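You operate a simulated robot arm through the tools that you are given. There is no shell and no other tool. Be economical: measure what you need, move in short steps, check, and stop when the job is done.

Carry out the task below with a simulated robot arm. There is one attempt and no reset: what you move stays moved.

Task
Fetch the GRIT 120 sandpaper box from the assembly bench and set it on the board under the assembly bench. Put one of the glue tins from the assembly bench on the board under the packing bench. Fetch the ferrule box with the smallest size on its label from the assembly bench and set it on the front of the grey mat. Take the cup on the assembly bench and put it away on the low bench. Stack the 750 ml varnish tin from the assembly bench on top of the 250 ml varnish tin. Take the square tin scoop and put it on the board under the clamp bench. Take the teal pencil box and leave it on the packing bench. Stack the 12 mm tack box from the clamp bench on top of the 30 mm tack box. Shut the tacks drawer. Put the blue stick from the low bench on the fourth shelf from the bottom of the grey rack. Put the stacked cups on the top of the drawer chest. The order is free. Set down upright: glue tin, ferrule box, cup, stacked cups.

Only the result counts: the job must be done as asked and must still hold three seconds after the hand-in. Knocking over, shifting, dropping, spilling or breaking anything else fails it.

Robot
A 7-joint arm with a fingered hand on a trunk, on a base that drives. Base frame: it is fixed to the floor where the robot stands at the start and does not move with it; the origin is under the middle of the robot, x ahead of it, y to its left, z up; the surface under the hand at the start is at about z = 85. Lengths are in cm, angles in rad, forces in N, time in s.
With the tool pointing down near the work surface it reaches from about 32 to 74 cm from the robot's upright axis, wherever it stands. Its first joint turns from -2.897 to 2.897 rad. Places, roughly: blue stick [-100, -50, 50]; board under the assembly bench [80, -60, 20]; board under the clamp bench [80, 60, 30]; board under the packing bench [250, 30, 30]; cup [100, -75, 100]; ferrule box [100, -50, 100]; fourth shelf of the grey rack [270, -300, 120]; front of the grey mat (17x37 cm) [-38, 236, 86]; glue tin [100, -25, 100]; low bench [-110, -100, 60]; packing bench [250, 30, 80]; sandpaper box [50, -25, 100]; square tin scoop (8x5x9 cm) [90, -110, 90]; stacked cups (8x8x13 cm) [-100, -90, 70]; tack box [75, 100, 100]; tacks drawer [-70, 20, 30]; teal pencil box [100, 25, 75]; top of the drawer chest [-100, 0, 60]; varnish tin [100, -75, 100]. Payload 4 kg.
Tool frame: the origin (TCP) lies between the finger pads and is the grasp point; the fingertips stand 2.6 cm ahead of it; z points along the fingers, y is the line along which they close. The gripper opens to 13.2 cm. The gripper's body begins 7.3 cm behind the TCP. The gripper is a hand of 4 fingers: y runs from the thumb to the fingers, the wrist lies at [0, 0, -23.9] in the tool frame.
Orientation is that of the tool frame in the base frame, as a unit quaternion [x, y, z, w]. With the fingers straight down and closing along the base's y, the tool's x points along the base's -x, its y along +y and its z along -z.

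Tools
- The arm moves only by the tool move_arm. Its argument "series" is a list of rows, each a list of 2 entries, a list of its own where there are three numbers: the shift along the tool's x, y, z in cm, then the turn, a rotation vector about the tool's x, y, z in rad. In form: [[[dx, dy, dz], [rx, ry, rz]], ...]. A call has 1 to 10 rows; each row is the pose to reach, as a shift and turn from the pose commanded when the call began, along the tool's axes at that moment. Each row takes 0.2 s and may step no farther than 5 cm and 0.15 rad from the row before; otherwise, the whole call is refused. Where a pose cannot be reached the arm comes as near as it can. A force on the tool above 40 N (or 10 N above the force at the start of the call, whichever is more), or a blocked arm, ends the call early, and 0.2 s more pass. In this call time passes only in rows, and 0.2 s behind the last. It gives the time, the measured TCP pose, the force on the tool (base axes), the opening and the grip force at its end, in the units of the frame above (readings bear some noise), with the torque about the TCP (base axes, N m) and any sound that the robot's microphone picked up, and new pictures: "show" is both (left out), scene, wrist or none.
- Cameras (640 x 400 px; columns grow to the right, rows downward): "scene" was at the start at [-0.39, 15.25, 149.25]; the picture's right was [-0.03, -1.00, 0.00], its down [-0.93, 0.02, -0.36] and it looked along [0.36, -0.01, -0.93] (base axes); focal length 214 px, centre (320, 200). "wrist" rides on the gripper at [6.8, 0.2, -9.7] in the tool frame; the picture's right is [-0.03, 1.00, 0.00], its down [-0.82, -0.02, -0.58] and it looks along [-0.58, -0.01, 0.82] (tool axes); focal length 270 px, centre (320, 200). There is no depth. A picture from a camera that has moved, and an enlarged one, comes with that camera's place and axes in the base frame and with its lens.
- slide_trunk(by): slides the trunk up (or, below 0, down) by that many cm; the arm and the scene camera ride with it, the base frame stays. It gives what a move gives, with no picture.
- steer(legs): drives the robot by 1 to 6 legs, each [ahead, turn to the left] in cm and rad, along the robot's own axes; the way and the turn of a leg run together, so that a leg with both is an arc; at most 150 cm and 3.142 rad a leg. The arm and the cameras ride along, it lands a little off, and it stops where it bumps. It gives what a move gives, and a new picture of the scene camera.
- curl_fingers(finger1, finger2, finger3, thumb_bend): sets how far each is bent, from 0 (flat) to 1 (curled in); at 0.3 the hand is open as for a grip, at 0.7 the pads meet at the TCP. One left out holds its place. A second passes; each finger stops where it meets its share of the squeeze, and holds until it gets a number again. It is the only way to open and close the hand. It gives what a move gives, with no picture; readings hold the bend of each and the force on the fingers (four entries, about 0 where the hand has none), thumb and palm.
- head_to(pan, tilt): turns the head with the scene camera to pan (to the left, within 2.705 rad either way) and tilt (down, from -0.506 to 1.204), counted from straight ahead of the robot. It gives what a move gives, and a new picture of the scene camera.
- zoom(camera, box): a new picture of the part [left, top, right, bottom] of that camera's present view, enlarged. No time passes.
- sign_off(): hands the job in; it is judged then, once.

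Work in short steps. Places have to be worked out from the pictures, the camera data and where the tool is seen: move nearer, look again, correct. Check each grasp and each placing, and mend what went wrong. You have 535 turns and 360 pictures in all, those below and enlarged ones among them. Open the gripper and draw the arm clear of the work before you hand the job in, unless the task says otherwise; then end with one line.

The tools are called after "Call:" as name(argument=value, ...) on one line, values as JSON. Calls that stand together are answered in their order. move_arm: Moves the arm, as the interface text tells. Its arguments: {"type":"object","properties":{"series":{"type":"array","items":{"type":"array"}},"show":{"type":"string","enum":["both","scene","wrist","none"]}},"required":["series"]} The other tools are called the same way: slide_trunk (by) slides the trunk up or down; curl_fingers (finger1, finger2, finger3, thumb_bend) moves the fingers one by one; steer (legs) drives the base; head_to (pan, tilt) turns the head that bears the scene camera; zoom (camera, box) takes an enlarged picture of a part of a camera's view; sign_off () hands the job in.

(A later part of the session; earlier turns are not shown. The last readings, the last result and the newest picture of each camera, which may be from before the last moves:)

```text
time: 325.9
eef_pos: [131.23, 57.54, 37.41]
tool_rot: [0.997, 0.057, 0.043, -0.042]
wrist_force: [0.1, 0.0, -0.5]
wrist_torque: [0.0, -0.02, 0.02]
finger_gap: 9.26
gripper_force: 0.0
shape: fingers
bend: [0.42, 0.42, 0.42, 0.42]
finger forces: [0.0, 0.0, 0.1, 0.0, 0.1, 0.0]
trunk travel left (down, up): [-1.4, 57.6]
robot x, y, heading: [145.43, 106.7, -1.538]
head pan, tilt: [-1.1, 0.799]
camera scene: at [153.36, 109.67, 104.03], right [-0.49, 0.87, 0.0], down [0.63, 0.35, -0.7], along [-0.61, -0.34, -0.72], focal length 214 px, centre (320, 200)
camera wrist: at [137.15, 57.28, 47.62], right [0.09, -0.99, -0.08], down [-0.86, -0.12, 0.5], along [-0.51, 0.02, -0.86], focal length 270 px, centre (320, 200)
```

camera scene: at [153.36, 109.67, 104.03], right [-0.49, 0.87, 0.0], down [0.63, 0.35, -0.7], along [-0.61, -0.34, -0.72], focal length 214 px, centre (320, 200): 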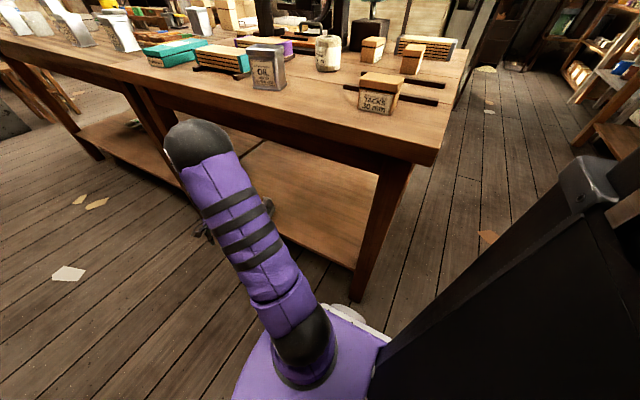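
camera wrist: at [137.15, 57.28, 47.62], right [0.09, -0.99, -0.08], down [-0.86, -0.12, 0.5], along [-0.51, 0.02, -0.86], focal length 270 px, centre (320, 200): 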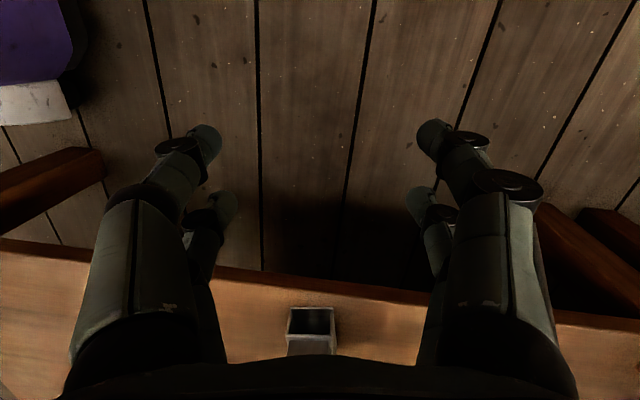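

Scoop delivered. From this low view I zoom on the clamp bench's tack boxes.

Call:
zoom(camera="scene", box=[320, 20, 480, 120])

Call:
slide_trunk(by=40)

Call:
slide_trunk(by=17)

Call:
head_to(pan=-1.3, tilt=0.9)

```text
4.00 times, centred on (400, 70) of scene
camera zoom: at [153.36, 109.67, 104.03], right [-0.49, 0.87, 0.0], down [0.63, 0.35, -0.7], along [-0.61, -0.34, -0.72], focal length 858 px, centre (0, 720)
```

zoom: 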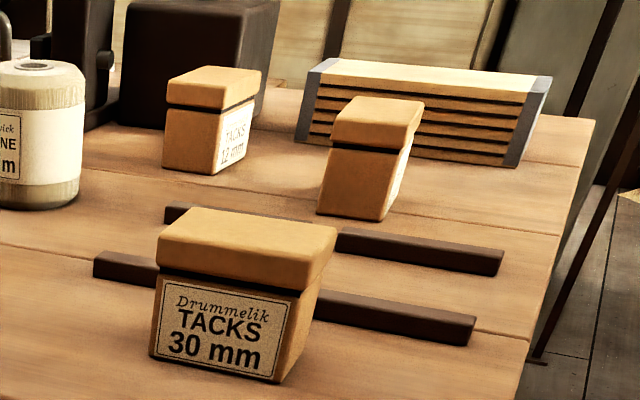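

```text
time: 329.7
eef_pos: [131.34, 57.72, 77.37]
tool_rot: [0.996, 0.058, 0.043, -0.043]
wrist_force: [-0.1, -0.6, -1.2]
wrist_torque: [0.0, -0.01, -0.01]
finger_gap: 9.3
gripper_force: 0.0
shape: fingers
bend: [0.42, 0.42, 0.42, 0.42]
finger forces: [0.0, 0.0, 0.1, 0.1, 0.0, 0.1]
trunk travel left (down, up): [-41.4, 17.6]
robot x, y, heading: [145.64, 106.96, -1.536]
head pan, tilt: [-1.1, 0.799]
```

```text
time: 331.6
eef_pos: [131.39, 57.66, 94.38]
tool_rot: [0.996, 0.058, 0.044, -0.043]
wrist_force: [-0.5, 0.2, -0.4]
wrist_torque: [0.01, -0.03, 0.01]
finger_gap: 9.26
gripper_force: 0.1
shape: fingers
bend: [0.42, 0.42, 0.42, 0.42]
finger forces: [0.0, 0.1, 0.1, 0.1, 0.0, 0.0]
trunk travel left (down, up): [-58.4, 0.6]
robot x, y, heading: [145.14, 107.35, -1.535]
head pan, tilt: [-1.1, 0.799]
```

```text
time: 332.3
eef_pos: [131.34, 57.59, 94.32]
tool_rot: [0.996, 0.058, 0.044, -0.043]
wrist_force: [-0.3, 0.2, -0.1]
wrist_torque: [0.01, 0.0, 0.0]
finger_gap: 9.29
gripper_force: 0.0
shape: fingers
bend: [0.42, 0.42, 0.42, 0.42]
finger forces: [0.1, 0.0, 0.0, 0.0, 0.0, 0.0]
trunk travel left (down, up): [-58.4, 0.6]
robot x, y, heading: [145.02, 106.94, -1.538]
head pan, tilt: [-1.3, 0.901]
camera scene: at [153.23, 111.3, 160.24], right [-0.3, 0.95, 0.0], down [0.75, 0.24, -0.62], along [-0.59, -0.19, -0.78], focal length 214 px, centre (320, 200)
```

scene: 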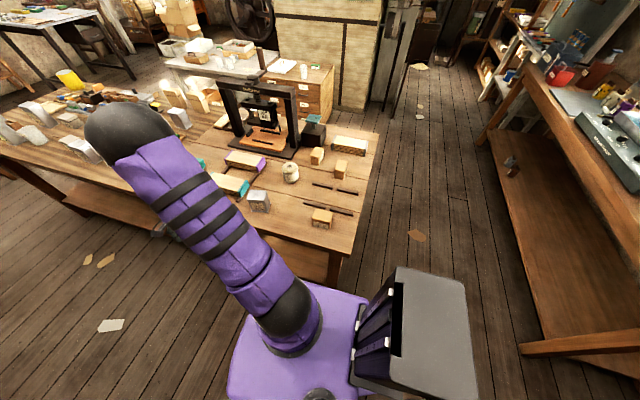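

Call:
zoom(camera="scene", box=[240, 120, 380, 240])

```text
3.33 times, centred on (310, 180) of scene
camera zoom: at [153.23, 111.3, 160.24], right [-0.3, 0.95, 0.0], down [0.75, 0.24, -0.62], along [-0.59, -0.19, -0.78], focal length 715 px, centre (353, 267)
```

zoom: 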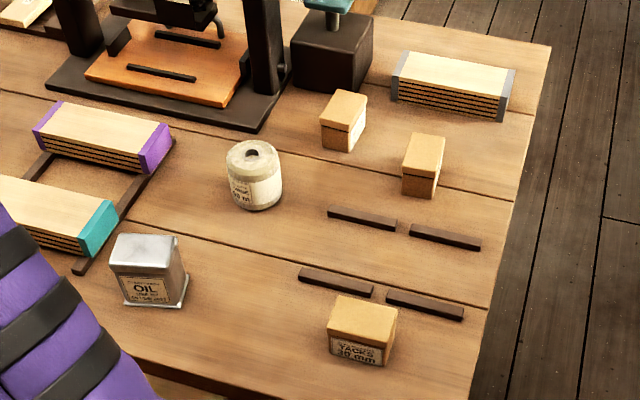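

12 mm box ≈(72,83.7), 30 mm box ≈(108,98) — best reached from the bench end later. First, the teal box: I drive forward along the aisle.

Call:
steer(legs=[[0, -0.06], [45, 0], [0, 0.03]])

Call:
head_to(pan=-1.1, tilt=0.9)

```text
time: 335.9
eef_pos: [127.94, 12.34, 94.39]
tool_rot: [0.997, 0.038, 0.044, -0.041]
wrist_force: [0.2, 0.3, 0.1]
wrist_torque: [0.05, -0.02, 0.0]
finger_gap: 9.27
gripper_force: 0.0
shape: fingers
bend: [0.42, 0.42, 0.42, 0.42]
finger forces: [0.0, 0.1, 0.0, 0.0, 0.0, 0.0]
trunk travel left (down, up): [-58.4, 0.6]
robot x, y, heading: [144.35, 60.74, -1.57]
head pan, tilt: [-1.3, 0.901]
camera scene: at [152.07, 65.13, 160.23], right [-0.27, 0.96, 0.0], down [0.76, 0.21, -0.62], along [-0.6, -0.16, -0.78], focal length 214 px, centre (320, 200)
```

scene: 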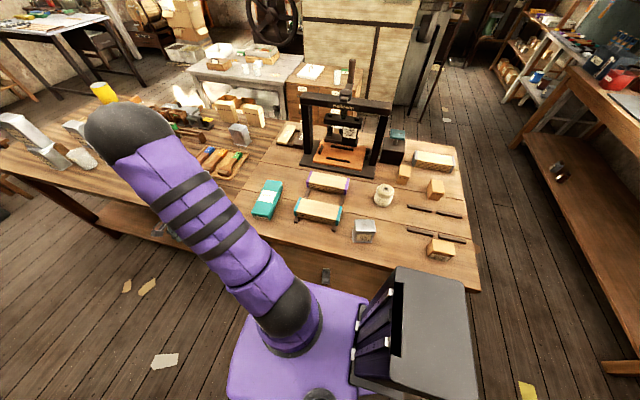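

```text
time: 336.7
eef_pos: [128.03, 12.35, 94.28]
tool_rot: [0.997, 0.038, 0.044, -0.041]
wrist_force: [0.6, -0.2, 0.0]
wrist_torque: [-0.01, 0.01, -0.01]
finger_gap: 9.3
gripper_force: 0.0
shape: fingers
bend: [0.42, 0.42, 0.42, 0.42]
finger forces: [0.0, 0.0, 0.1, 0.0, 0.0, 0.1]
trunk travel left (down, up): [-58.4, 0.6]
robot x, y, heading: [144.18, 61.23, -1.577]
head pan, tilt: [-1.1, 0.901]
camera scene: at [152.6, 63.72, 160.23], right [-0.45, 0.89, 0.0], down [0.7, 0.35, -0.62], along [-0.55, -0.28, -0.78], focal length 214 px, centre (320, 200)
```

scene: 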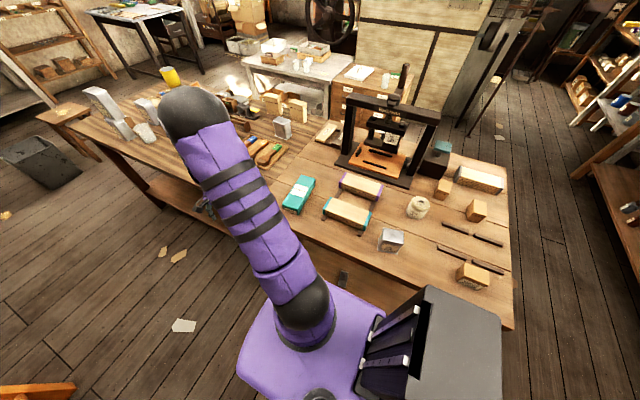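

Teal box: centre ≈(104,29), long axis roughly along x. I bring the hand over it, upright.

Call:
move_arm(series=[[[0, 0, -4.5], [-0.02, -0.02, -0.02]], [[0, 0, -9], [-0.04, -0.04, -0.04]], [[-2, -2, -13], [-0.05, -0.06, -0.06]], [[-4, -5, -16], [-0.06, -0.07, -0.08]], [[-7, -8, -18], [-0.07, -0.08, -0.1]], [[-10, -11, -20], [-0.08, -0.088, -0.12]], [[-13, -14, -21], [-0.082, -0.088, -0.13]], [[-15, -16, -21], [-0.082, -0.088, -0.13]]], show="wrist")

```text
time: 338.5
eef_pos: [109.91, 25.55, 115.29]
tool_rot: [0.995, 0.104, 0.004, 0.004]
wrist_force: [0.3, -0.1, 0.7]
wrist_torque: [-0.01, -0.02, -0.01]
finger_gap: 9.29
gripper_force: 0.0
shape: fingers
bend: [0.42, 0.42, 0.42, 0.42]
finger forces: [0.0, 0.0, 0.0, 0.1, 0.1, 0.0]
trunk travel left (down, up): [-58.4, 0.6]
robot x, y, heading: [144.12, 60.94, -1.571]
head pan, tilt: [-1.1, 0.901]
camera wrist: at [116.43, 26.75, 124.99], right [0.18, -0.98, 0.01], down [-0.81, -0.14, 0.57], along [-0.56, -0.11, -0.82], focal length 270 px, centre (320, 200)
```

wrist: 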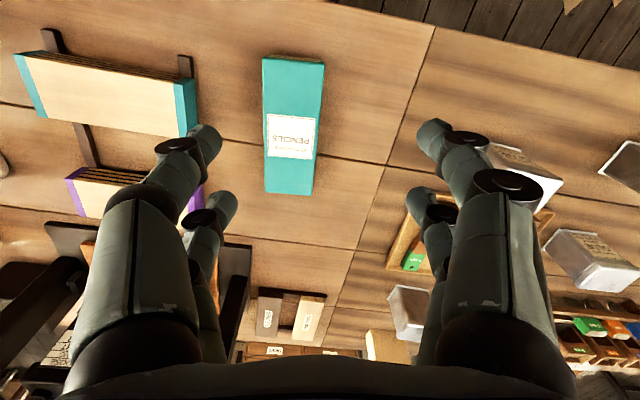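

It reads PENCILS; centre ≈(102.3,27.8), 18×7 cm. Align, open slightly wider and descend.

Call:
curl_fingers(finger1=0.38, finger2=0.38, finger3=0.38, thumb_bend=0.38)

Call:
move_arm(series=[[[-3.5, -1.9, 2], [0, 0, 0.06]], [[-7, -3.8, 5], [0, 0, 0.12]], [[-7, -3.8, 10], [0, 0, 0.12]], [[-7, -3.8, 15], [0, 0, 0.12]], [[-7, -3.8, 19], [0, 0, 0.12]], [[-7, -3.8, 22], [0, 0, 0.12]], [[-7, -3.8, 24], [0, 0, 0.12]]], show="wrist")

```text
time: 339.5
eef_pos: [109.96, 25.56, 115.19]
tool_rot: [0.995, 0.103, 0.004, 0.005]
wrist_force: [-0.2, -0.6, 0.5]
wrist_torque: [0.01, 0.01, -0.02]
finger_gap: 10.61
gripper_force: 0.0
shape: fingers
bend: [0.38, 0.38, 0.38, 0.38]
finger forces: [0.1, 0.0, 0.0, 0.0, 0.1, 0.1]
trunk travel left (down, up): [-58.4, 0.6]
robot x, y, heading: [144.43, 60.76, -1.572]
head pan, tilt: [-1.1, 0.901]
```

```text
time: 341.1
eef_pos: [102.72, 27.31, 91.14]
tool_rot: [0.999, 0.044, 0.004, 0.002]
wrist_force: [-0.1, -0.3, 0.4]
wrist_torque: [0.0, 0.0, 0.0]
finger_gap: 10.62
gripper_force: 0.1
shape: fingers
bend: [0.38, 0.38, 0.38, 0.38]
finger forces: [0.0, 0.1, 0.1, 0.0, 0.0, 0.0]
trunk travel left (down, up): [-58.4, 0.6]
robot x, y, heading: [144.07, 60.87, -1.576]
head pan, tilt: [-1.1, 0.901]
camera wrist: at [109.28, 27.75, 100.93], right [0.06, -1.0, 0.01], down [-0.82, -0.05, 0.57], along [-0.57, -0.04, -0.82], focal length 270 px, centre (320, 200)
```

wrist: 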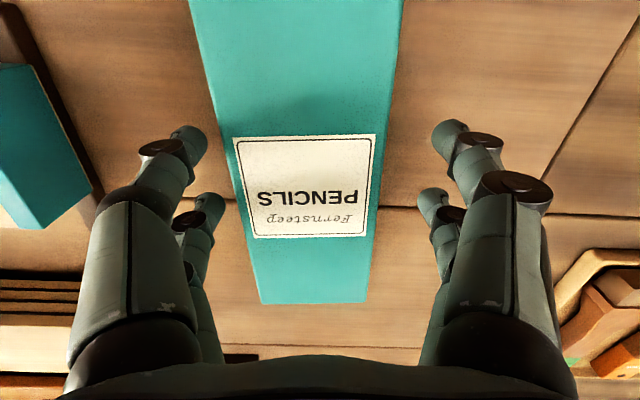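

Call:
curl_fingers(finger1=0.62, finger2=0.62, finger3=0.62, thumb_bend=0.62)

Call:
move_arm(series=[[[0, 0, -1.5], [0, 0, 0]], [[0, 0, -3], [0, 0, 0]]], show="wrist")

```text
time: 342.1
eef_pos: [102.82, 27.28, 91.2]
tool_rot: [0.999, 0.044, 0.004, 0.004]
wrist_force: [0.4, 0.8, 0.7]
wrist_torque: [-0.02, -0.01, -0.01]
finger_gap: 7.03
gripper_force: 21.0
shape: fingers
bend: [0.48, 0.48, 0.49, 0.55]
finger forces: [10.5, 10.3, 8.4, 0.0, 12.4, 0.0]
trunk travel left (down, up): [-58.4, 0.6]
robot x, y, heading: [144.03, 61.45, -1.572]
head pan, tilt: [-1.1, 0.901]
```

```text
time: 342.7
eef_pos: [102.62, 27.38, 94.03]
tool_rot: [0.999, 0.044, 0.005, 0.003]
wrist_force: [0.2, 0.5, -1.5]
wrist_torque: [0.02, -0.02, -0.04]
finger_gap: 7.05
gripper_force: 21.1
shape: fingers
bend: [0.48, 0.48, 0.49, 0.55]
finger forces: [10.6, 10.3, 8.4, 0.0, 12.5, 0.1]
trunk travel left (down, up): [-58.4, 0.6]
robot x, y, heading: [144.07, 61.37, -1.575]
head pan, tilt: [-1.1, 0.901]
camera wrist: at [109.19, 27.8, 103.82], right [0.06, -1.0, 0.01], down [-0.82, -0.05, 0.57], along [-0.57, -0.04, -0.82], focal length 270 px, centre (320, 200)
```

wrist: 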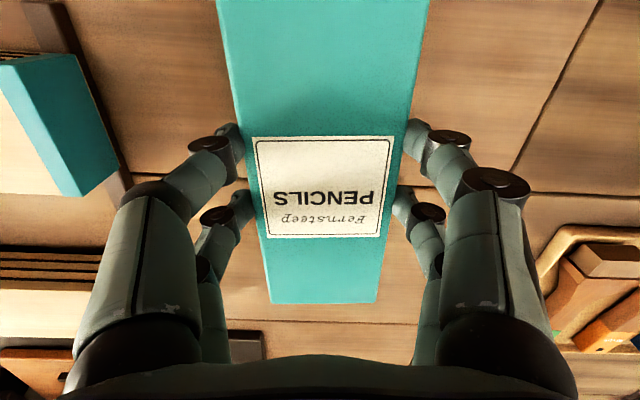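

Teal box held. Lift, tuck, and look at the packing bench for a free spot.

Call:
move_arm(series=[[[1, -2, -4], [0, 0, 0]], [[3, -4, -8], [0, 0, 0]], [[5, -6, -12], [0, 0, 0]], [[7, -8, -16], [0, 0, 0]], [[9, -9, -20], [0, 0, 0]], [[11, -9, -24], [0, 0, 0]]], show="none")

Call:
head_to(pan=1.2, tilt=0.7)

```text
time: 344.1
eef_pos: [112.53, 37.54, 118.18]
tool_rot: [0.999, 0.044, 0.005, 0.003]
wrist_force: [-0.2, 0.7, -1.8]
wrist_torque: [0.01, -0.02, 0.03]
finger_gap: 7.05
gripper_force: 20.5
shape: fingers
bend: [0.48, 0.48, 0.49, 0.55]
finger forces: [10.5, 10.3, 8.3, 0.1, 12.5, 0.0]
trunk travel left (down, up): [-58.4, 0.6]
robot x, y, heading: [143.89, 60.8, -1.571]
head pan, tilt: [-1.1, 0.901]
```

```text
time: 346.2
eef_pos: [112.37, 37.36, 118.14]
tool_rot: [0.999, 0.043, 0.005, 0.003]
wrist_force: [-0.3, 0.5, -2.1]
wrist_torque: [-0.02, -0.03, -0.01]
finger_gap: 7.01
gripper_force: 21.1
shape: fingers
bend: [0.48, 0.48, 0.49, 0.55]
finger forces: [10.7, 10.3, 8.3, 0.0, 12.4, 0.1]
trunk travel left (down, up): [-58.4, 0.6]
robot x, y, heading: [143.96, 60.96, -1.574]
head pan, tilt: [1.201, 0.7]
camera scene: at [167.24, 64.05, 161.85], right [-0.36, -0.93, 0.0], down [-0.6, 0.23, -0.76], along [0.71, -0.28, -0.64], focal length 214 px, centre (320, 200)
```

scene: 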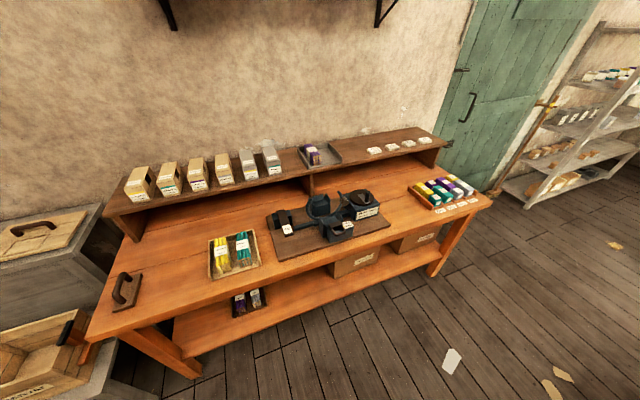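

Free spot on the packing bench near (230,100), and free board below near y≈47. I manoeuvre to face the bench around (168,100).

Call:
steer(legs=[[0, -0.5], [-50, 0], [0, 1.0], [0, 1.07]])

Call:
head_to(pan=-0.2, tilt=0.9)

```text
time: 356.5
eef_pos: [192.12, 73.94, 118.27]
tool_rot: [0.675, 0.738, 0.004, 0.0]
wrist_force: [-0.6, 0.0, -2.2]
wrist_torque: [0.04, 0.0, 0.02]
finger_gap: 7.01
gripper_force: 20.4
shape: fingers
bend: [0.48, 0.48, 0.49, 0.55]
finger forces: [10.4, 10.1, 8.2, 0.0, 12.3, 0.0]
trunk travel left (down, up): [-58.4, 0.6]
robot x, y, heading: [168.4, 105.46, 0.001]
head pan, tilt: [1.201, 0.7]
camera scene: at [165.58, 128.77, 161.85], right [0.93, -0.36, 0.0], down [-0.23, -0.6, -0.76], along [0.28, 0.71, -0.64], focal length 214 px, centre (320, 200)
```

scene: 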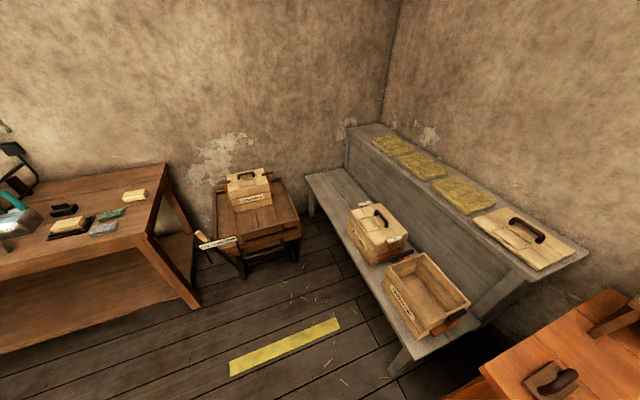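

```text
time: 358.1
eef_pos: [192.15, 73.96, 118.21]
tool_rot: [0.675, 0.738, 0.005, -0.001]
wrist_force: [0.0, 0.0, -1.8]
wrist_torque: [0.01, -0.02, -0.01]
finger_gap: 6.99
gripper_force: 20.6
shape: fingers
bend: [0.48, 0.48, 0.49, 0.55]
finger forces: [10.4, 10.0, 8.2, 0.0, 12.3, 0.0]
trunk travel left (down, up): [-58.4, 0.6]
robot x, y, heading: [168.44, 104.91, 0.0]
head pan, tilt: [-0.201, 0.901]
camera scene: at [169.92, 119.35, 160.24], right [-0.2, -0.98, 0.0], down [-0.77, 0.16, -0.62], along [0.61, -0.12, -0.78], focal length 214 px, centre (320, 200)
```

scene: 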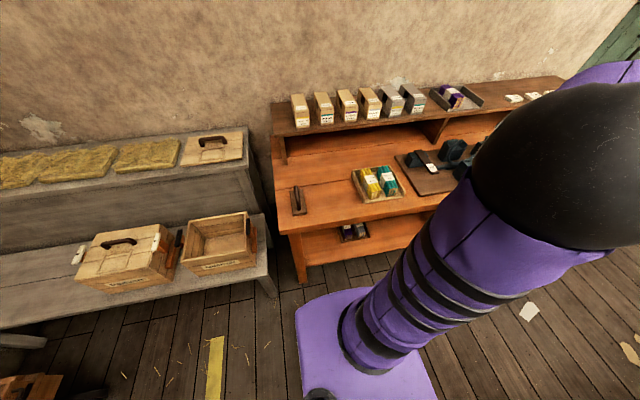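

Swing the box round to the front, over the free spot.

Call:
move_arm(series=[[[2.5, 3.5, 0], [0, 0, -0.148]], [[5, 7, 0], [0, 0, -0.296]], [[7.5, 10.6, 0], [0, 0, -0.444]], [[10, 14.2, 0], [0, 0, -0.592]], [[12.5, 17.7, 0], [0, 0, -0.74]], [[15, 21.2, 0], [0, 0, -0.888]], [[17.5, 24.8, 0], [0, 0, -1.036]], [[20, 28.3, 0], [0, 0, -1.184]], [[22.5, 31.8, 0], [0, 0, -1.332]], [[25, 35.4, 0], [0, 0, -1.48]]], show="both")

```text
time: 360.2
eef_pos: [225.34, 102.23, 118.52]
tool_rot: [-0.001, 1.0, 0.005, 0.002]
wrist_force: [-0.2, -0.2, -2.3]
wrist_torque: [0.01, 0.02, -0.04]
finger_gap: 7.01
gripper_force: 20.1
shape: fingers
bend: [0.48, 0.48, 0.49, 0.55]
finger forces: [10.6, 10.1, 8.3, 0.1, 12.3, 0.1]
trunk travel left (down, up): [-58.4, 0.6]
robot x, y, heading: [168.26, 105.34, -0.002]
head pan, tilt: [-0.201, 0.901]
camera scene: at [170.0, 119.39, 160.22], right [-0.2, -0.98, 0.0], down [-0.77, 0.16, -0.62], along [0.61, -0.12, -0.78], focal length 214 px, centre (320, 200)
camera wrist: at [218.32, 102.29, 128.14], right [0.03, 1.0, 0.01], down [0.81, -0.03, 0.58], along [0.58, -0.01, -0.81], focal length 270 px, centre (320, 200)
```

scene: 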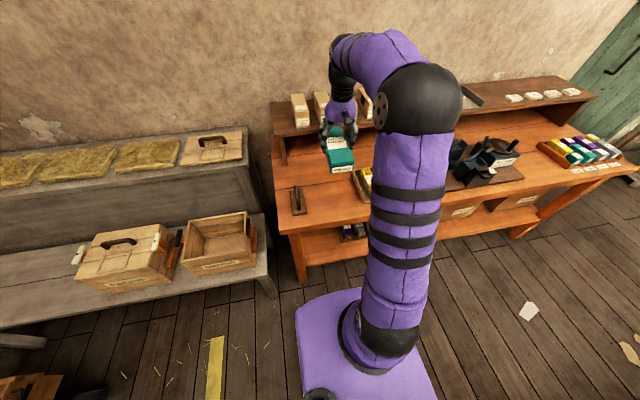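
wrist: 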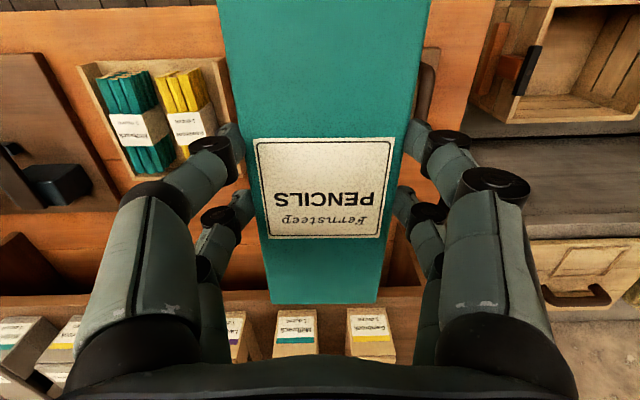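

Call:
move_arm(series=[[[-3, 1, 4], [0, 0, 0]], [[-6, 1, 8], [0, 0, 0]], [[-6, 1, 13], [0, 0, 0]], [[-6, 1, 18], [0, 0, 0]], [[-6, 1, 23], [0, 0, 0]], [[-6, 1, 27], [0, 0, 0]], [[-6, 1, 30], [0, 0, 0]]], show="scene")

```text
refused: row 1 steps farther than a row can; nothing moved
```

Call:
move_arm(series=[[[-3, 1, 3], [0, 0, 0]], [[-6, 1, 7], [0, 0, 0]], [[-6, 1, 12], [0, 0, 0]], [[-6, 1, 17], [0, 0, 0]], [[-6, 1, 22], [0, 0, 0]], [[-6, 1, 26], [0, 0, 0]], [[-6, 1, 29.5], [0, 0, 0]]], show="scene")

```text
time: 361.9
eef_pos: [231.29, 103.34, 89.0]
tool_rot: [0.001, 1.0, 0.004, 0.003]
wrist_force: [-0.7, 0.5, -1.8]
wrist_torque: [-0.02, 0.0, -0.01]
finger_gap: 7.02
gripper_force: 20.0
shape: fingers
bend: [0.48, 0.48, 0.49, 0.55]
finger forces: [10.5, 10.2, 8.4, 0.0, 12.2, 0.1]
trunk travel left (down, up): [-58.4, 0.6]
robot x, y, heading: [168.48, 105.21, 0.0]
head pan, tilt: [-0.201, 0.901]
camera scene: at [169.97, 119.36, 160.23], right [-0.2, -0.98, 0.0], down [-0.77, 0.16, -0.62], along [0.61, -0.12, -0.78], focal length 214 px, centre (320, 200)
```

scene: 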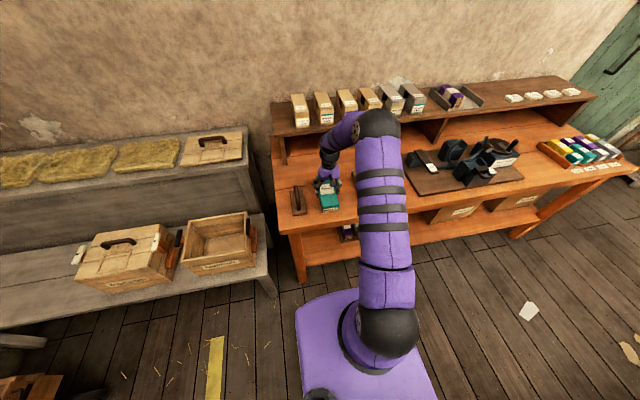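

Call:
move_arm(series=[[[0, 0, 0.8], [0, 0, 0]], [[0, 0, 1.6], [0, 0, 0]]], show="none")

Call:
move_arm(series=[[[0, 0, 0.6], [0, 0, 0]]], show="none")

```text
time: 362.4
eef_pos: [231.38, 103.16, 87.94]
tool_rot: [0.002, 1.0, 0.005, 0.007]
wrist_force: [-2.5, -0.5, 26.1]
wrist_torque: [0.01, 0.29, 0.04]
finger_gap: 6.98
gripper_force: 21.1
shape: fingers
bend: [0.47, 0.48, 0.5, 0.56]
finger forces: [10.3, 10.3, 8.5, 0.1, 13.2, 0.0]
trunk travel left (down, up): [-58.4, 0.6]
robot x, y, heading: [168.47, 105.56, 0.003]
head pan, tilt: [-0.201, 0.901]
```

```text
time: 362.9
eef_pos: [231.47, 103.35, 87.26]
tool_rot: [0.002, 1.0, 0.004, 0.007]
wrist_force: [2.1, -0.9, 27.9]
wrist_torque: [0.01, -0.01, 0.01]
finger_gap: 7.06
gripper_force: 21.4
shape: fingers
bend: [0.47, 0.48, 0.51, 0.56]
finger forces: [10.8, 10.7, 9.1, 0.1, 13.0, 0.1]
trunk travel left (down, up): [-58.4, 0.6]
robot x, y, heading: [168.57, 105.54, 0.0]
head pan, tilt: [-0.201, 0.901]
```

Contact. Release and lift.

Call:
curl_fingers(finger1=0.4, finger2=0.4, finger3=0.4, thumb_bend=0.4)

Call:
move_arm(series=[[[0, 0, -4], [0, 0, 0]], [[0, 0, -9], [0, 0, 0]], [[0, 0, -14], [0, 0, 0]], [[0, 0, -19], [0, 0, 0]]], show="wrist")

```text
time: 363.9
eef_pos: [231.3, 103.4, 86.99]
tool_rot: [0.0, 1.0, 0.004, 0.003]
wrist_force: [-0.6, 0.5, -0.2]
wrist_torque: [-0.01, 0.02, 0.01]
finger_gap: 9.92
gripper_force: 0.0
shape: fingers
bend: [0.4, 0.4, 0.4, 0.4]
finger forces: [0.0, 0.1, 0.0, 0.1, 0.0, 0.1]
trunk travel left (down, up): [-58.4, 0.6]
robot x, y, heading: [168.63, 105.15, -0.003]
head pan, tilt: [-0.201, 0.901]
```

```text
time: 364.9
eef_pos: [231.37, 103.34, 105.99]
tool_rot: [0.001, 1.0, 0.005, 0.004]
wrist_force: [0.9, 0.4, -0.8]
wrist_torque: [-0.04, -0.02, -0.02]
finger_gap: 9.94
gripper_force: 0.1
shape: fingers
bend: [0.4, 0.4, 0.4, 0.4]
finger forces: [0.0, 0.0, 0.0, 0.0, 0.0, 0.1]
trunk travel left (down, up): [-58.4, 0.6]
robot x, y, heading: [168.4, 105.64, -0.002]
head pan, tilt: [-0.201, 0.901]
camera wrist: at [224.28, 103.4, 115.67], right [0.03, 1.0, 0.01], down [0.81, -0.03, 0.58], along [0.58, -0.01, -0.81], focal length 270 px, centre (320, 200)
```

wrist: 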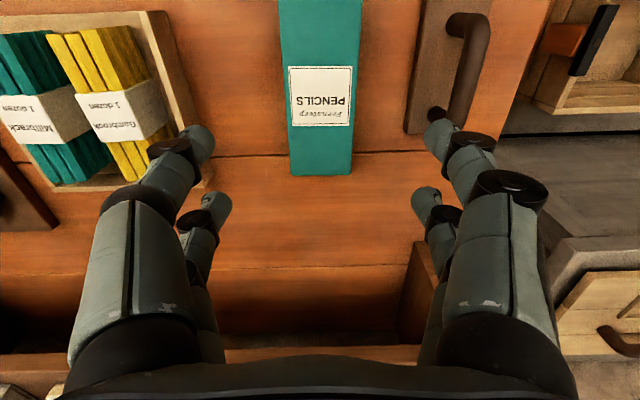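

Teal box done. Now to the tack boxes: pull the arm in, then reverse around the bench corner to the bench end.

Call:
move_arm(series=[[[4, 0, -3], [0, 0, 0]], [[8, 0, -6], [0, 0, 0]], [[12, 0, -9], [0, 0, 0]], [[16, 0, -12], [0, 0, 0]]], show="none")

Call:
steer(legs=[[0, -0.9], [-53, 0], [0, 0.9], [-42, 0]])

Call:
head_to(pan=-1.3, tilt=0.9)

```text
time: 365.9
eef_pos: [215.06, 103.14, 117.84]
tool_rot: [0.001, 1.0, 0.004, 0.004]
wrist_force: [-0.3, 0.3, -1.0]
wrist_torque: [0.04, -0.04, -0.01]
finger_gap: 9.96
gripper_force: 0.1
shape: fingers
bend: [0.4, 0.4, 0.4, 0.4]
finger forces: [0.0, 0.1, 0.1, 0.0, 0.0, 0.1]
trunk travel left (down, up): [-58.4, 0.6]
robot x, y, heading: [168.41, 105.74, 0.0]
head pan, tilt: [-0.201, 0.901]
```

```text
time: 376.2
eef_pos: [140.63, 144.34, 117.98]
tool_rot: [0.018, 1.0, 0.004, 0.003]
wrist_force: [0.1, -0.3, 0.7]
wrist_torque: [0.02, 0.03, -0.01]
finger_gap: 9.91
gripper_force: 0.1
shape: fingers
bend: [0.4, 0.4, 0.4, 0.4]
finger forces: [0.0, 0.0, 0.1, 0.0, 0.0, 0.1]
trunk travel left (down, up): [-58.4, 0.6]
robot x, y, heading: [93.63, 148.0, -0.033]
head pan, tilt: [-0.201, 0.901]
camera scene: at [95.81, 161.9, 160.24], right [-0.23, -0.97, 0.0], down [-0.76, 0.18, -0.62], along [0.6, -0.14, -0.78], focal length 214 px, centre (320, 200)
```

scene: 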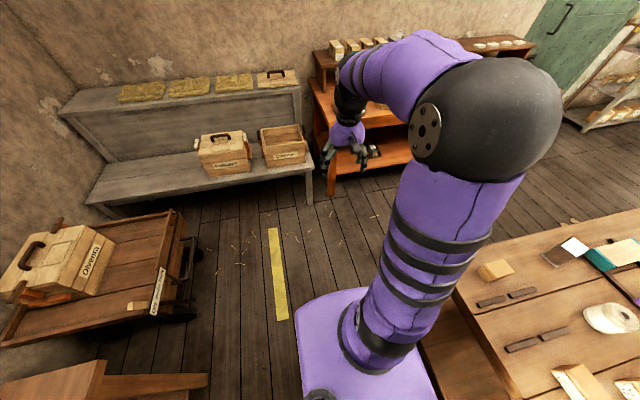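

```text
time: 377.5
eef_pos: [140.65, 144.21, 117.92]
tool_rot: [0.017, 1.0, 0.004, 0.004]
wrist_force: [0.3, -0.6, -0.4]
wrist_torque: [0.01, 0.03, 0.03]
finger_gap: 9.95
gripper_force: 0.1
shape: fingers
bend: [0.4, 0.4, 0.4, 0.4]
finger forces: [0.0, 0.0, 0.1, 0.0, 0.0, 0.0]
trunk travel left (down, up): [-58.4, 0.6]
robot x, y, heading: [93.97, 148.19, -0.034]
head pan, tilt: [-1.3, 0.901]
camera scene: at [90.28, 156.3, 160.23], right [-0.97, -0.24, 0.0], down [-0.19, 0.76, -0.62], along [0.15, -0.6, -0.78], focal length 214 px, centre (320, 200)
```

scene: 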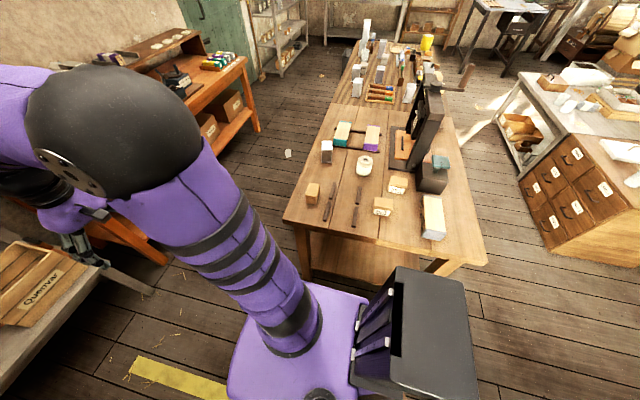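

Excellent view. Zoom on the tack boxes to confirm labels and positions.

Call:
zoom(camera="scene", box=[290, 150, 450, 250])

```text
4.00 times, centred on (370, 200) of scene
camera zoom: at [90.28, 156.3, 160.23], right [-0.97, -0.24, 0.0], down [-0.19, 0.76, -0.62], along [0.15, -0.6, -0.78], focal length 858 px, centre (120, 200)
```

zoom: 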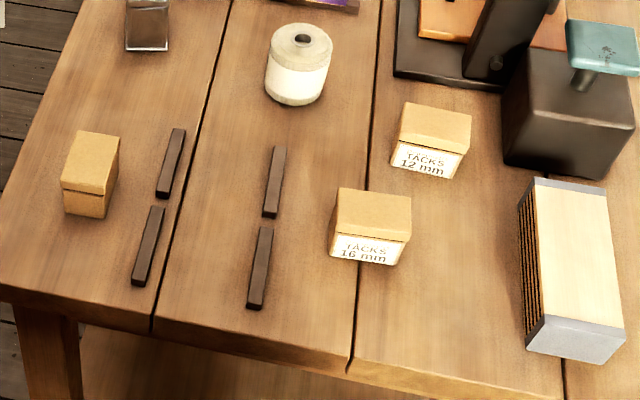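

12 mm confirmed at ≈(72,83.4), 30 mm at ≈(108.1,97.6). I shift the base a bit closer to the bench end.

Call:
steer(legs=[[0, 0.33], [-20, 0], [0, -0.3]])

```text
time: 380.3
eef_pos: [121.77, 154.1, 117.98]
tool_rot: [-0.147, 0.989, 0.006, 0.003]
wrist_force: [-0.5, -0.1, 1.0]
wrist_torque: [0.03, -0.06, 0.0]
finger_gap: 9.94
gripper_force: 0.1
shape: fingers
bend: [0.4, 0.4, 0.4, 0.4]
finger forces: [0.0, 0.0, 0.0, 0.0, 0.0, 0.0]
trunk travel left (down, up): [-58.4, 0.6]
robot x, y, heading: [76.09, 142.46, 0.305]
head pan, tilt: [-1.3, 0.901]
stopped in leg 2: the robot was blocked; the commanded pose is now the measured one
camera scene: at [70.31, 149.25, 160.23], right [-0.84, -0.54, 0.0], down [-0.42, 0.66, -0.62], along [0.33, -0.52, -0.78], focal length 214 px, centre (320, 200)
```

scene: 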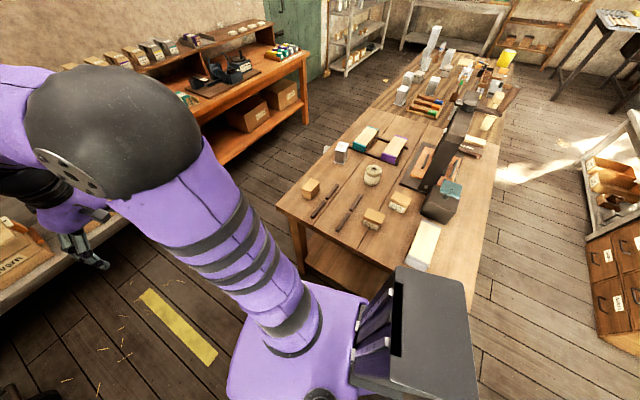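

Call:
steer(legs=[[0, -0.3]])

```text
time: 381.7
eef_pos: [123.22, 140.19, 117.85]
tool_rot: [0.003, 1.0, 0.004, 0.004]
wrist_force: [0.2, 0.4, 0.0]
wrist_torque: [-0.02, 0.01, 0.0]
finger_gap: 9.96
gripper_force: 0.1
shape: fingers
bend: [0.4, 0.4, 0.4, 0.4]
finger forces: [0.0, 0.0, 0.0, 0.0, 0.0, 0.0]
trunk travel left (down, up): [-58.4, 0.6]
robot x, y, heading: [76.54, 142.8, -0.007]
head pan, tilt: [-1.3, 0.901]
camera scene: at [72.58, 150.78, 160.23], right [-0.96, -0.26, 0.0], down [-0.21, 0.76, -0.62], along [0.16, -0.6, -0.78], focal length 214 px, centre (320, 200)
```

scene: 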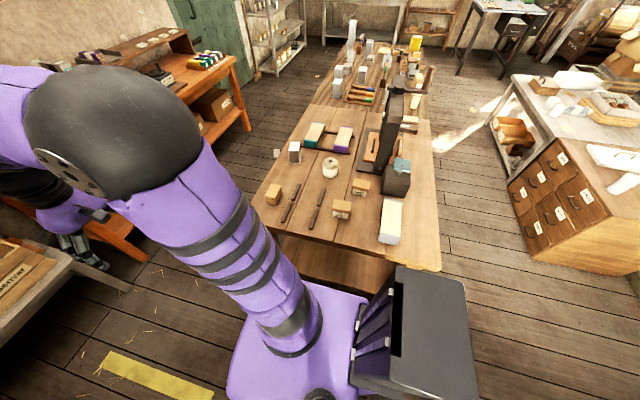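

Swing the hand to the right over the bench in two moves.

Call:
move_arm(series=[[[2.3, -3.5, 0], [0, 0, 0.1]], [[4.6, -7, 0], [0, 0, 0.2]], [[7, -10.5, 0], [0, 0, 0.3]], [[9.5, -14, 0], [0, 0, 0.4]], [[12.5, -17.5, 0], [0, 0, 0.52]], [[15.5, -21, 0], [0, 0, 0.64]], [[19, -24.5, 0], [0, 0, 0.76]], [[23, -27.5, 0], [0, 0, 0.88]], [[27, -30.2, 0], [0, 0, 1.0]], [[31, -32.8, 0], [0, 0, 1.12]]], show="none")

Call:
move_arm(series=[[[3.5, 2, 0], [0, 0, 0.15]], [[7, 4, 0], [0, 0, 0.3]], [[7, 4, 0], [0, 0, 0.45]], [[7, 4, 0], [0, 0, 0.6]], [[7, 4, 0], [0, 0, 0.75]], [[7, 4, 0], [0, 0, 0.9]], [[7, 4, 0], [0, 0, 1.05]], [[7, 4, 0], [0, 0, 1.2]], [[7, 4, 0], [0, 0, 1.35]], [[7, 4, 0], [0, 0, 1.5]]], show="wrist")

```text
time: 383.9
eef_pos: [91.82, 107.74, 117.4]
tool_rot: [0.534, 0.846, 0.005, 0.001]
wrist_force: [0.3, 0.5, 1.1]
wrist_torque: [-0.02, -0.03, 0.02]
finger_gap: 9.96
gripper_force: 0.0
shape: fingers
bend: [0.4, 0.4, 0.4, 0.4]
finger forces: [0.0, 0.0, 0.0, 0.0, 0.0, 0.1]
trunk travel left (down, up): [-58.4, 0.6]
robot x, y, heading: [76.2, 142.52, -0.004]
head pan, tilt: [-1.3, 0.901]
```

```text
time: 386.1
eef_pos: [92.66, 115.64, 117.53]
tool_rot: [0.967, 0.255, 0.004, -0.003]
wrist_force: [-0.6, 0.6, 0.5]
wrist_torque: [0.01, 0.0, -0.05]
finger_gap: 9.97
gripper_force: 0.1
shape: fingers
bend: [0.4, 0.4, 0.4, 0.4]
finger forces: [0.0, 0.1, 0.0, 0.0, 0.0, 0.1]
trunk travel left (down, up): [-58.4, 0.6]
robot x, y, heading: [76.67, 142.51, -0.005]
head pan, tilt: [-1.3, 0.901]
camera wrist: at [98.46, 118.69, 127.27], right [0.47, -0.88, 0.0], down [-0.72, -0.39, 0.57], along [-0.5, -0.26, -0.82], focal length 270 px, centre (320, 200)
```

wrist: 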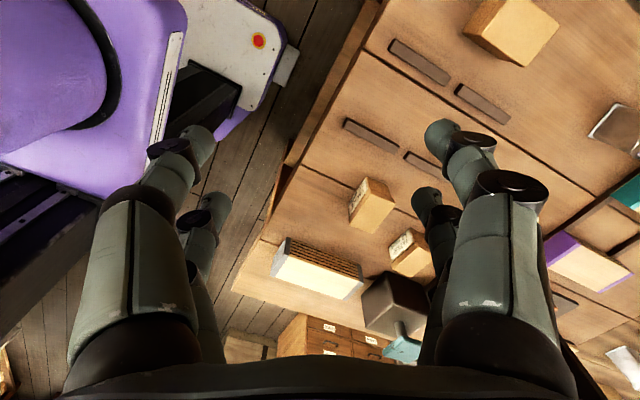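

Call:
move_arm(series=[[[-4.2, 2.1, 1], [0, 0, 0.06]], [[-8.4, 4.3, 2], [0, 0, 0.13]], [[-12.6, 6.5, 3], [0, 0, 0.19]], [[-16.8, 8.6, 4], [0, 0, 0.26]], [[-21, 10.8, 5], [0, 0, 0.32]], [[-25.2, 13, 6.5], [0, 0, 0.39]], [[-29.4, 15.1, 8], [0, 0, 0.45]], [[-33.6, 17.3, 9.5], [0, 0, 0.515]]], show="wrist")

```text
time: 387.9
eef_pos: [71.89, 83.95, 107.44]
tool_rot: [1.0, 0.0, 0.004, -0.004]
wrist_force: [0.1, 0.1, 0.0]
wrist_torque: [0.02, 0.01, 0.04]
finger_gap: 9.92
gripper_force: 0.1
shape: fingers
bend: [0.4, 0.4, 0.4, 0.4]
finger forces: [0.0, 0.0, 0.0, 0.0, 0.0, 0.0]
trunk travel left (down, up): [-58.4, 0.6]
robot x, y, heading: [76.7, 142.3, -0.0]
head pan, tilt: [-1.3, 0.901]
camera wrist: at [78.55, 83.61, 117.21], right [-0.02, -1.0, -0.01], down [-0.82, 0.01, 0.57], along [-0.57, 0.02, -0.82], focal length 270 px, centre (320, 200)
```

wrist: 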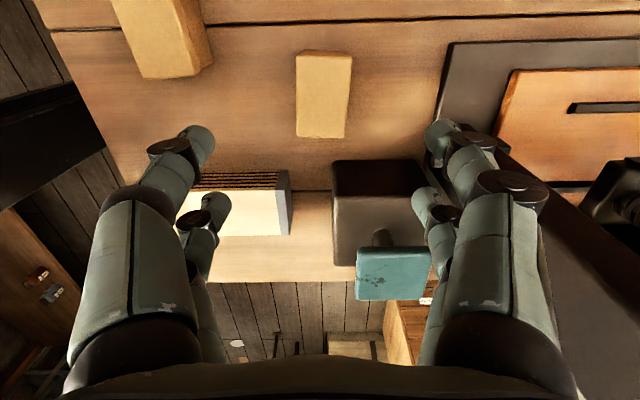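

Aligned over the 12 mm box. Descend and grip.

Call:
move_arm(series=[[[-0.5, 0.2, 4], [0, 0, 0]], [[-0.5, 0.2, 8], [0, 0, 0]], [[-0.5, 0.2, 12], [0, 0, 0]], [[-0.5, 0.2, 15], [0, 0, 0]], [[-0.5, 0.2, 16.5], [0, 0, 0]]], show="wrist")

Call:
curl_fingers(finger1=0.62, finger2=0.62, finger3=0.62, thumb_bend=0.62)

Call:
move_arm(series=[[[0, 0, -1.5], [0, 0, 0]], [[0, 0, -4], [0, 0, 0]]], show="wrist")

```text
time: 389.1
eef_pos: [71.72, 83.95, 90.95]
tool_rot: [1.0, 0.001, 0.004, -0.004]
wrist_force: [-0.4, -0.1, -0.4]
wrist_torque: [0.0, 0.02, 0.01]
finger_gap: 9.98
gripper_force: 0.0
shape: fingers
bend: [0.4, 0.4, 0.4, 0.4]
finger forces: [0.0, 0.1, 0.0, 0.0, 0.0, 0.0]
trunk travel left (down, up): [-58.4, 0.6]
robot x, y, heading: [76.48, 142.76, -0.001]
head pan, tilt: [-1.3, 0.901]
camera wrist: at [78.29, 83.7, 100.71], right [-0.02, -1.0, -0.01], down [-0.82, 0.01, 0.57], along [-0.57, 0.02, -0.82], focal length 270 px, centre (320, 200)
```

wrist: 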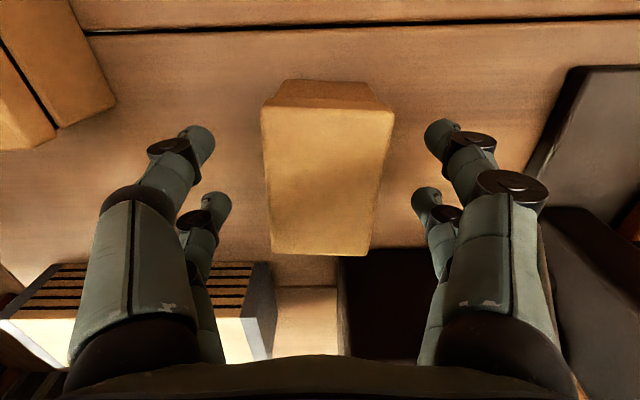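

```text
time: 390.1
eef_pos: [71.65, 83.94, 90.97]
tool_rot: [1.0, 0.001, 0.003, -0.004]
wrist_force: [-0.4, 0.6, -0.1]
wrist_torque: [-0.02, -0.02, -0.01]
finger_gap: 4.66
gripper_force: 10.1
shape: fingers
bend: [0.55, 0.56, 0.56, 0.59]
finger forces: [5.3, 4.5, 4.4, 0.0, 5.2, 0.1]
trunk travel left (down, up): [-58.4, 0.6]
robot x, y, heading: [76.43, 142.69, -0.005]
head pan, tilt: [-1.3, 0.901]
```

```text
time: 390.7
eef_pos: [71.66, 84.04, 95.05]
tool_rot: [1.0, 0.001, 0.004, -0.004]
wrist_force: [0.3, 0.2, -2.6]
wrist_torque: [0.0, 0.0, -0.01]
finger_gap: 4.68
gripper_force: 9.2
shape: fingers
bend: [0.55, 0.56, 0.56, 0.59]
finger forces: [5.2, 4.5, 4.2, 0.0, 5.3, 0.0]
trunk travel left (down, up): [-58.4, 0.6]
robot x, y, heading: [76.74, 142.55, -0.002]
head pan, tilt: [-1.3, 0.901]
camera wrist: at [78.29, 83.64, 104.83], right [-0.02, -1.0, -0.01], down [-0.82, 0.01, 0.57], along [-0.57, 0.02, -0.82], focal length 270 px, centre (320, 200)
```

wrist: 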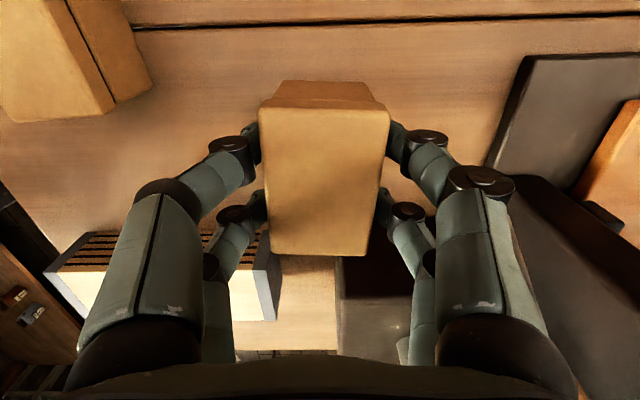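

Held. Lift, rotate 90° and carry toward the 30 mm box.

Call:
move_arm(series=[[[0, 0, -4], [0, 0, -0.1]], [[0, 0, -8], [0, 0, -0.2]], [[1, 0, -12], [0, 0, -0.3]], [[5, -1.5, -14], [0, 0, -0.4]], [[9.5, -3, -14], [0, 0, -0.5]], [[14, -5, -14], [0, 0, -0.6]], [[18.5, -7, -14], [0, 0, -0.7]], [[23, -9, -14], [0, 0, -0.8]], [[27.5, -11, -14], [0, 0, -0.9]], [[32, -13, -14], [0, 0, -1.0]]], show="none")

Call:
head_to(pan=-1.0, tilt=0.95)

```text
time: 392.9
eef_pos: [103.5, 97.08, 109.4]
tool_rot: [0.877, 0.48, 0.005, -0.001]
wrist_force: [-0.5, -0.1, -3.1]
wrist_torque: [0.0, 0.0, -0.02]
finger_gap: 4.64
gripper_force: 9.3
shape: fingers
bend: [0.55, 0.56, 0.56, 0.59]
finger forces: [5.1, 4.3, 4.3, 0.0, 5.2, 0.0]
trunk travel left (down, up): [-58.4, 0.6]
robot x, y, heading: [76.31, 142.59, -0.005]
head pan, tilt: [-1.3, 0.901]
```

```text
time: 393.7
eef_pos: [103.35, 96.98, 109.28]
tool_rot: [0.877, 0.481, 0.005, -0.001]
wrist_force: [0.1, -0.3, -2.3]
wrist_torque: [0.0, 0.01, 0.0]
finger_gap: 4.64
gripper_force: 9.3
shape: fingers
bend: [0.55, 0.56, 0.56, 0.59]
finger forces: [5.1, 4.5, 4.4, 0.0, 5.4, 0.0]
trunk travel left (down, up): [-58.4, 0.6]
robot x, y, heading: [76.59, 143.0, -0.001]
head pan, tilt: [-1.0, 0.949]
camera scene: at [74.46, 151.9, 159.87], right [-0.84, -0.54, 0.0], down [-0.44, 0.69, -0.58], along [0.31, -0.49, -0.81], focal length 214 px, centre (320, 200)
```

scene: 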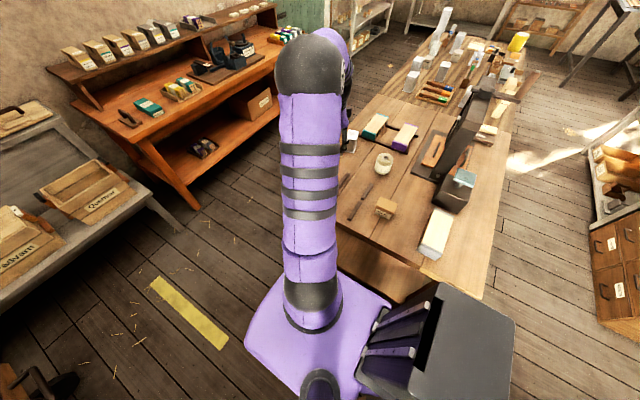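

Call:
move_arm(series=[[[0.8, 1, 0], [0, 0, -0.145]], [[1.5, 2, 0], [0, 0, -0.29]], [[2.2, 3, 0], [0, 0, -0.43]], [[2.9, 3.75, 2], [0, 0, -0.565]]], show="wrist")

```text
time: 394.7
eef_pos: [108.39, 97.41, 107.34]
tool_rot: [0.707, 0.708, 0.005, 0.0]
wrist_force: [0.1, -0.6, -2.9]
wrist_torque: [-0.02, 0.03, 0.02]
finger_gap: 4.67
gripper_force: 9.2
shape: fingers
bend: [0.55, 0.56, 0.56, 0.59]
finger forces: [5.1, 4.5, 4.3, 0.0, 5.3, 0.0]
trunk travel left (down, up): [-58.4, 0.6]
robot x, y, heading: [76.43, 142.82, -0.008]
head pan, tilt: [-1.0, 0.949]
camera wrist: at [108.2, 104.09, 117.06], right [1.0, -0.03, 0.01], down [-0.03, -0.82, 0.57], along [-0.01, -0.57, -0.82], focal length 270 px, centre (320, 200)
```

wrist: 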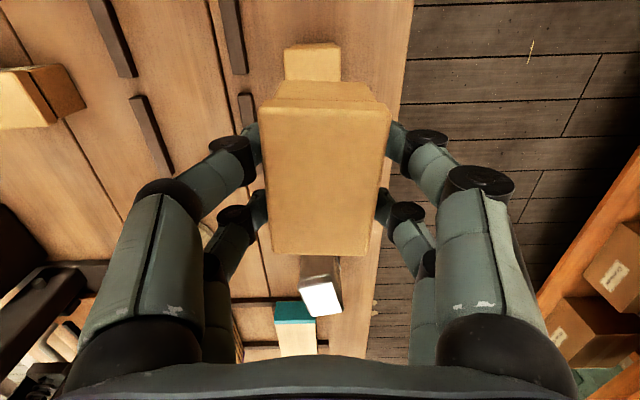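

The 30 mm box's edge is visible below; I trim −0.75 cm in x, +0.4 in y and lower.

Call:
move_arm(series=[[[0.4, -0.75, 2], [0, 0, 0]], [[0.4, -0.75, 5], [0, 0, 0]], [[0.4, -0.75, 8], [0, 0, 0]], [[0.4, -0.75, 9.5], [0, 0, 0]]], show="wrist")

```text
time: 395.7
eef_pos: [107.57, 97.76, 97.76]
tool_rot: [0.708, 0.706, 0.005, 0.0]
wrist_force: [0.0, -0.9, -3.0]
wrist_torque: [0.0, 0.03, 0.0]
finger_gap: 4.65
gripper_force: 9.0
shape: fingers
bend: [0.55, 0.56, 0.56, 0.59]
finger forces: [5.1, 4.4, 4.4, 0.0, 5.2, 0.1]
trunk travel left (down, up): [-58.4, 0.6]
robot x, y, heading: [76.46, 142.62, -0.004]
head pan, tilt: [-1.0, 0.949]
camera wrist: at [107.49, 104.47, 107.61], right [1.0, -0.03, 0.01], down [-0.03, -0.82, 0.57], along [-0.01, -0.57, -0.82], focal length 270 px, centre (320, 200)
```

wrist: 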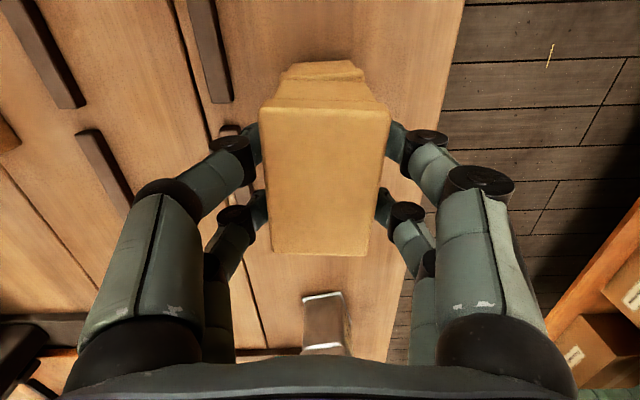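

Call:
move_arm(series=[[[0, 0, 0.6], [0, 0, 0]], [[0, 0, 1.2], [0, 0, 0]]], show="none")

Call:
move_arm(series=[[[0, 0, 0.5], [0, 0, 0]]], show="none")

```text
time: 396.3
eef_pos: [107.67, 97.74, 96.91]
tool_rot: [0.709, 0.706, 0.004, 0.001]
wrist_force: [0.0, -0.2, 8.2]
wrist_torque: [0.06, 0.08, 0.01]
finger_gap: 4.62
gripper_force: 11.2
shape: fingers
bend: [0.55, 0.56, 0.57, 0.59]
finger forces: [6.2, 5.3, 5.0, 0.1, 6.1, 0.0]
trunk travel left (down, up): [-58.4, 0.6]
robot x, y, heading: [76.51, 142.85, 0.0]
head pan, tilt: [-1.0, 0.949]
```

```text
time: 396.7
eef_pos: [107.68, 97.84, 96.38]
tool_rot: [0.708, 0.706, 0.005, 0.002]
wrist_force: [1.3, -1.6, 16.4]
wrist_torque: [-0.01, -0.11, -0.05]
finger_gap: 4.62
gripper_force: 11.7
shape: fingers
bend: [0.56, 0.57, 0.57, 0.6]
finger forces: [6.9, 6.2, 5.2, 0.0, 5.9, 0.0]
trunk travel left (down, up): [-58.4, 0.6]
robot x, y, heading: [76.8, 142.48, -0.004]
head pan, tilt: [-1.0, 0.949]
```

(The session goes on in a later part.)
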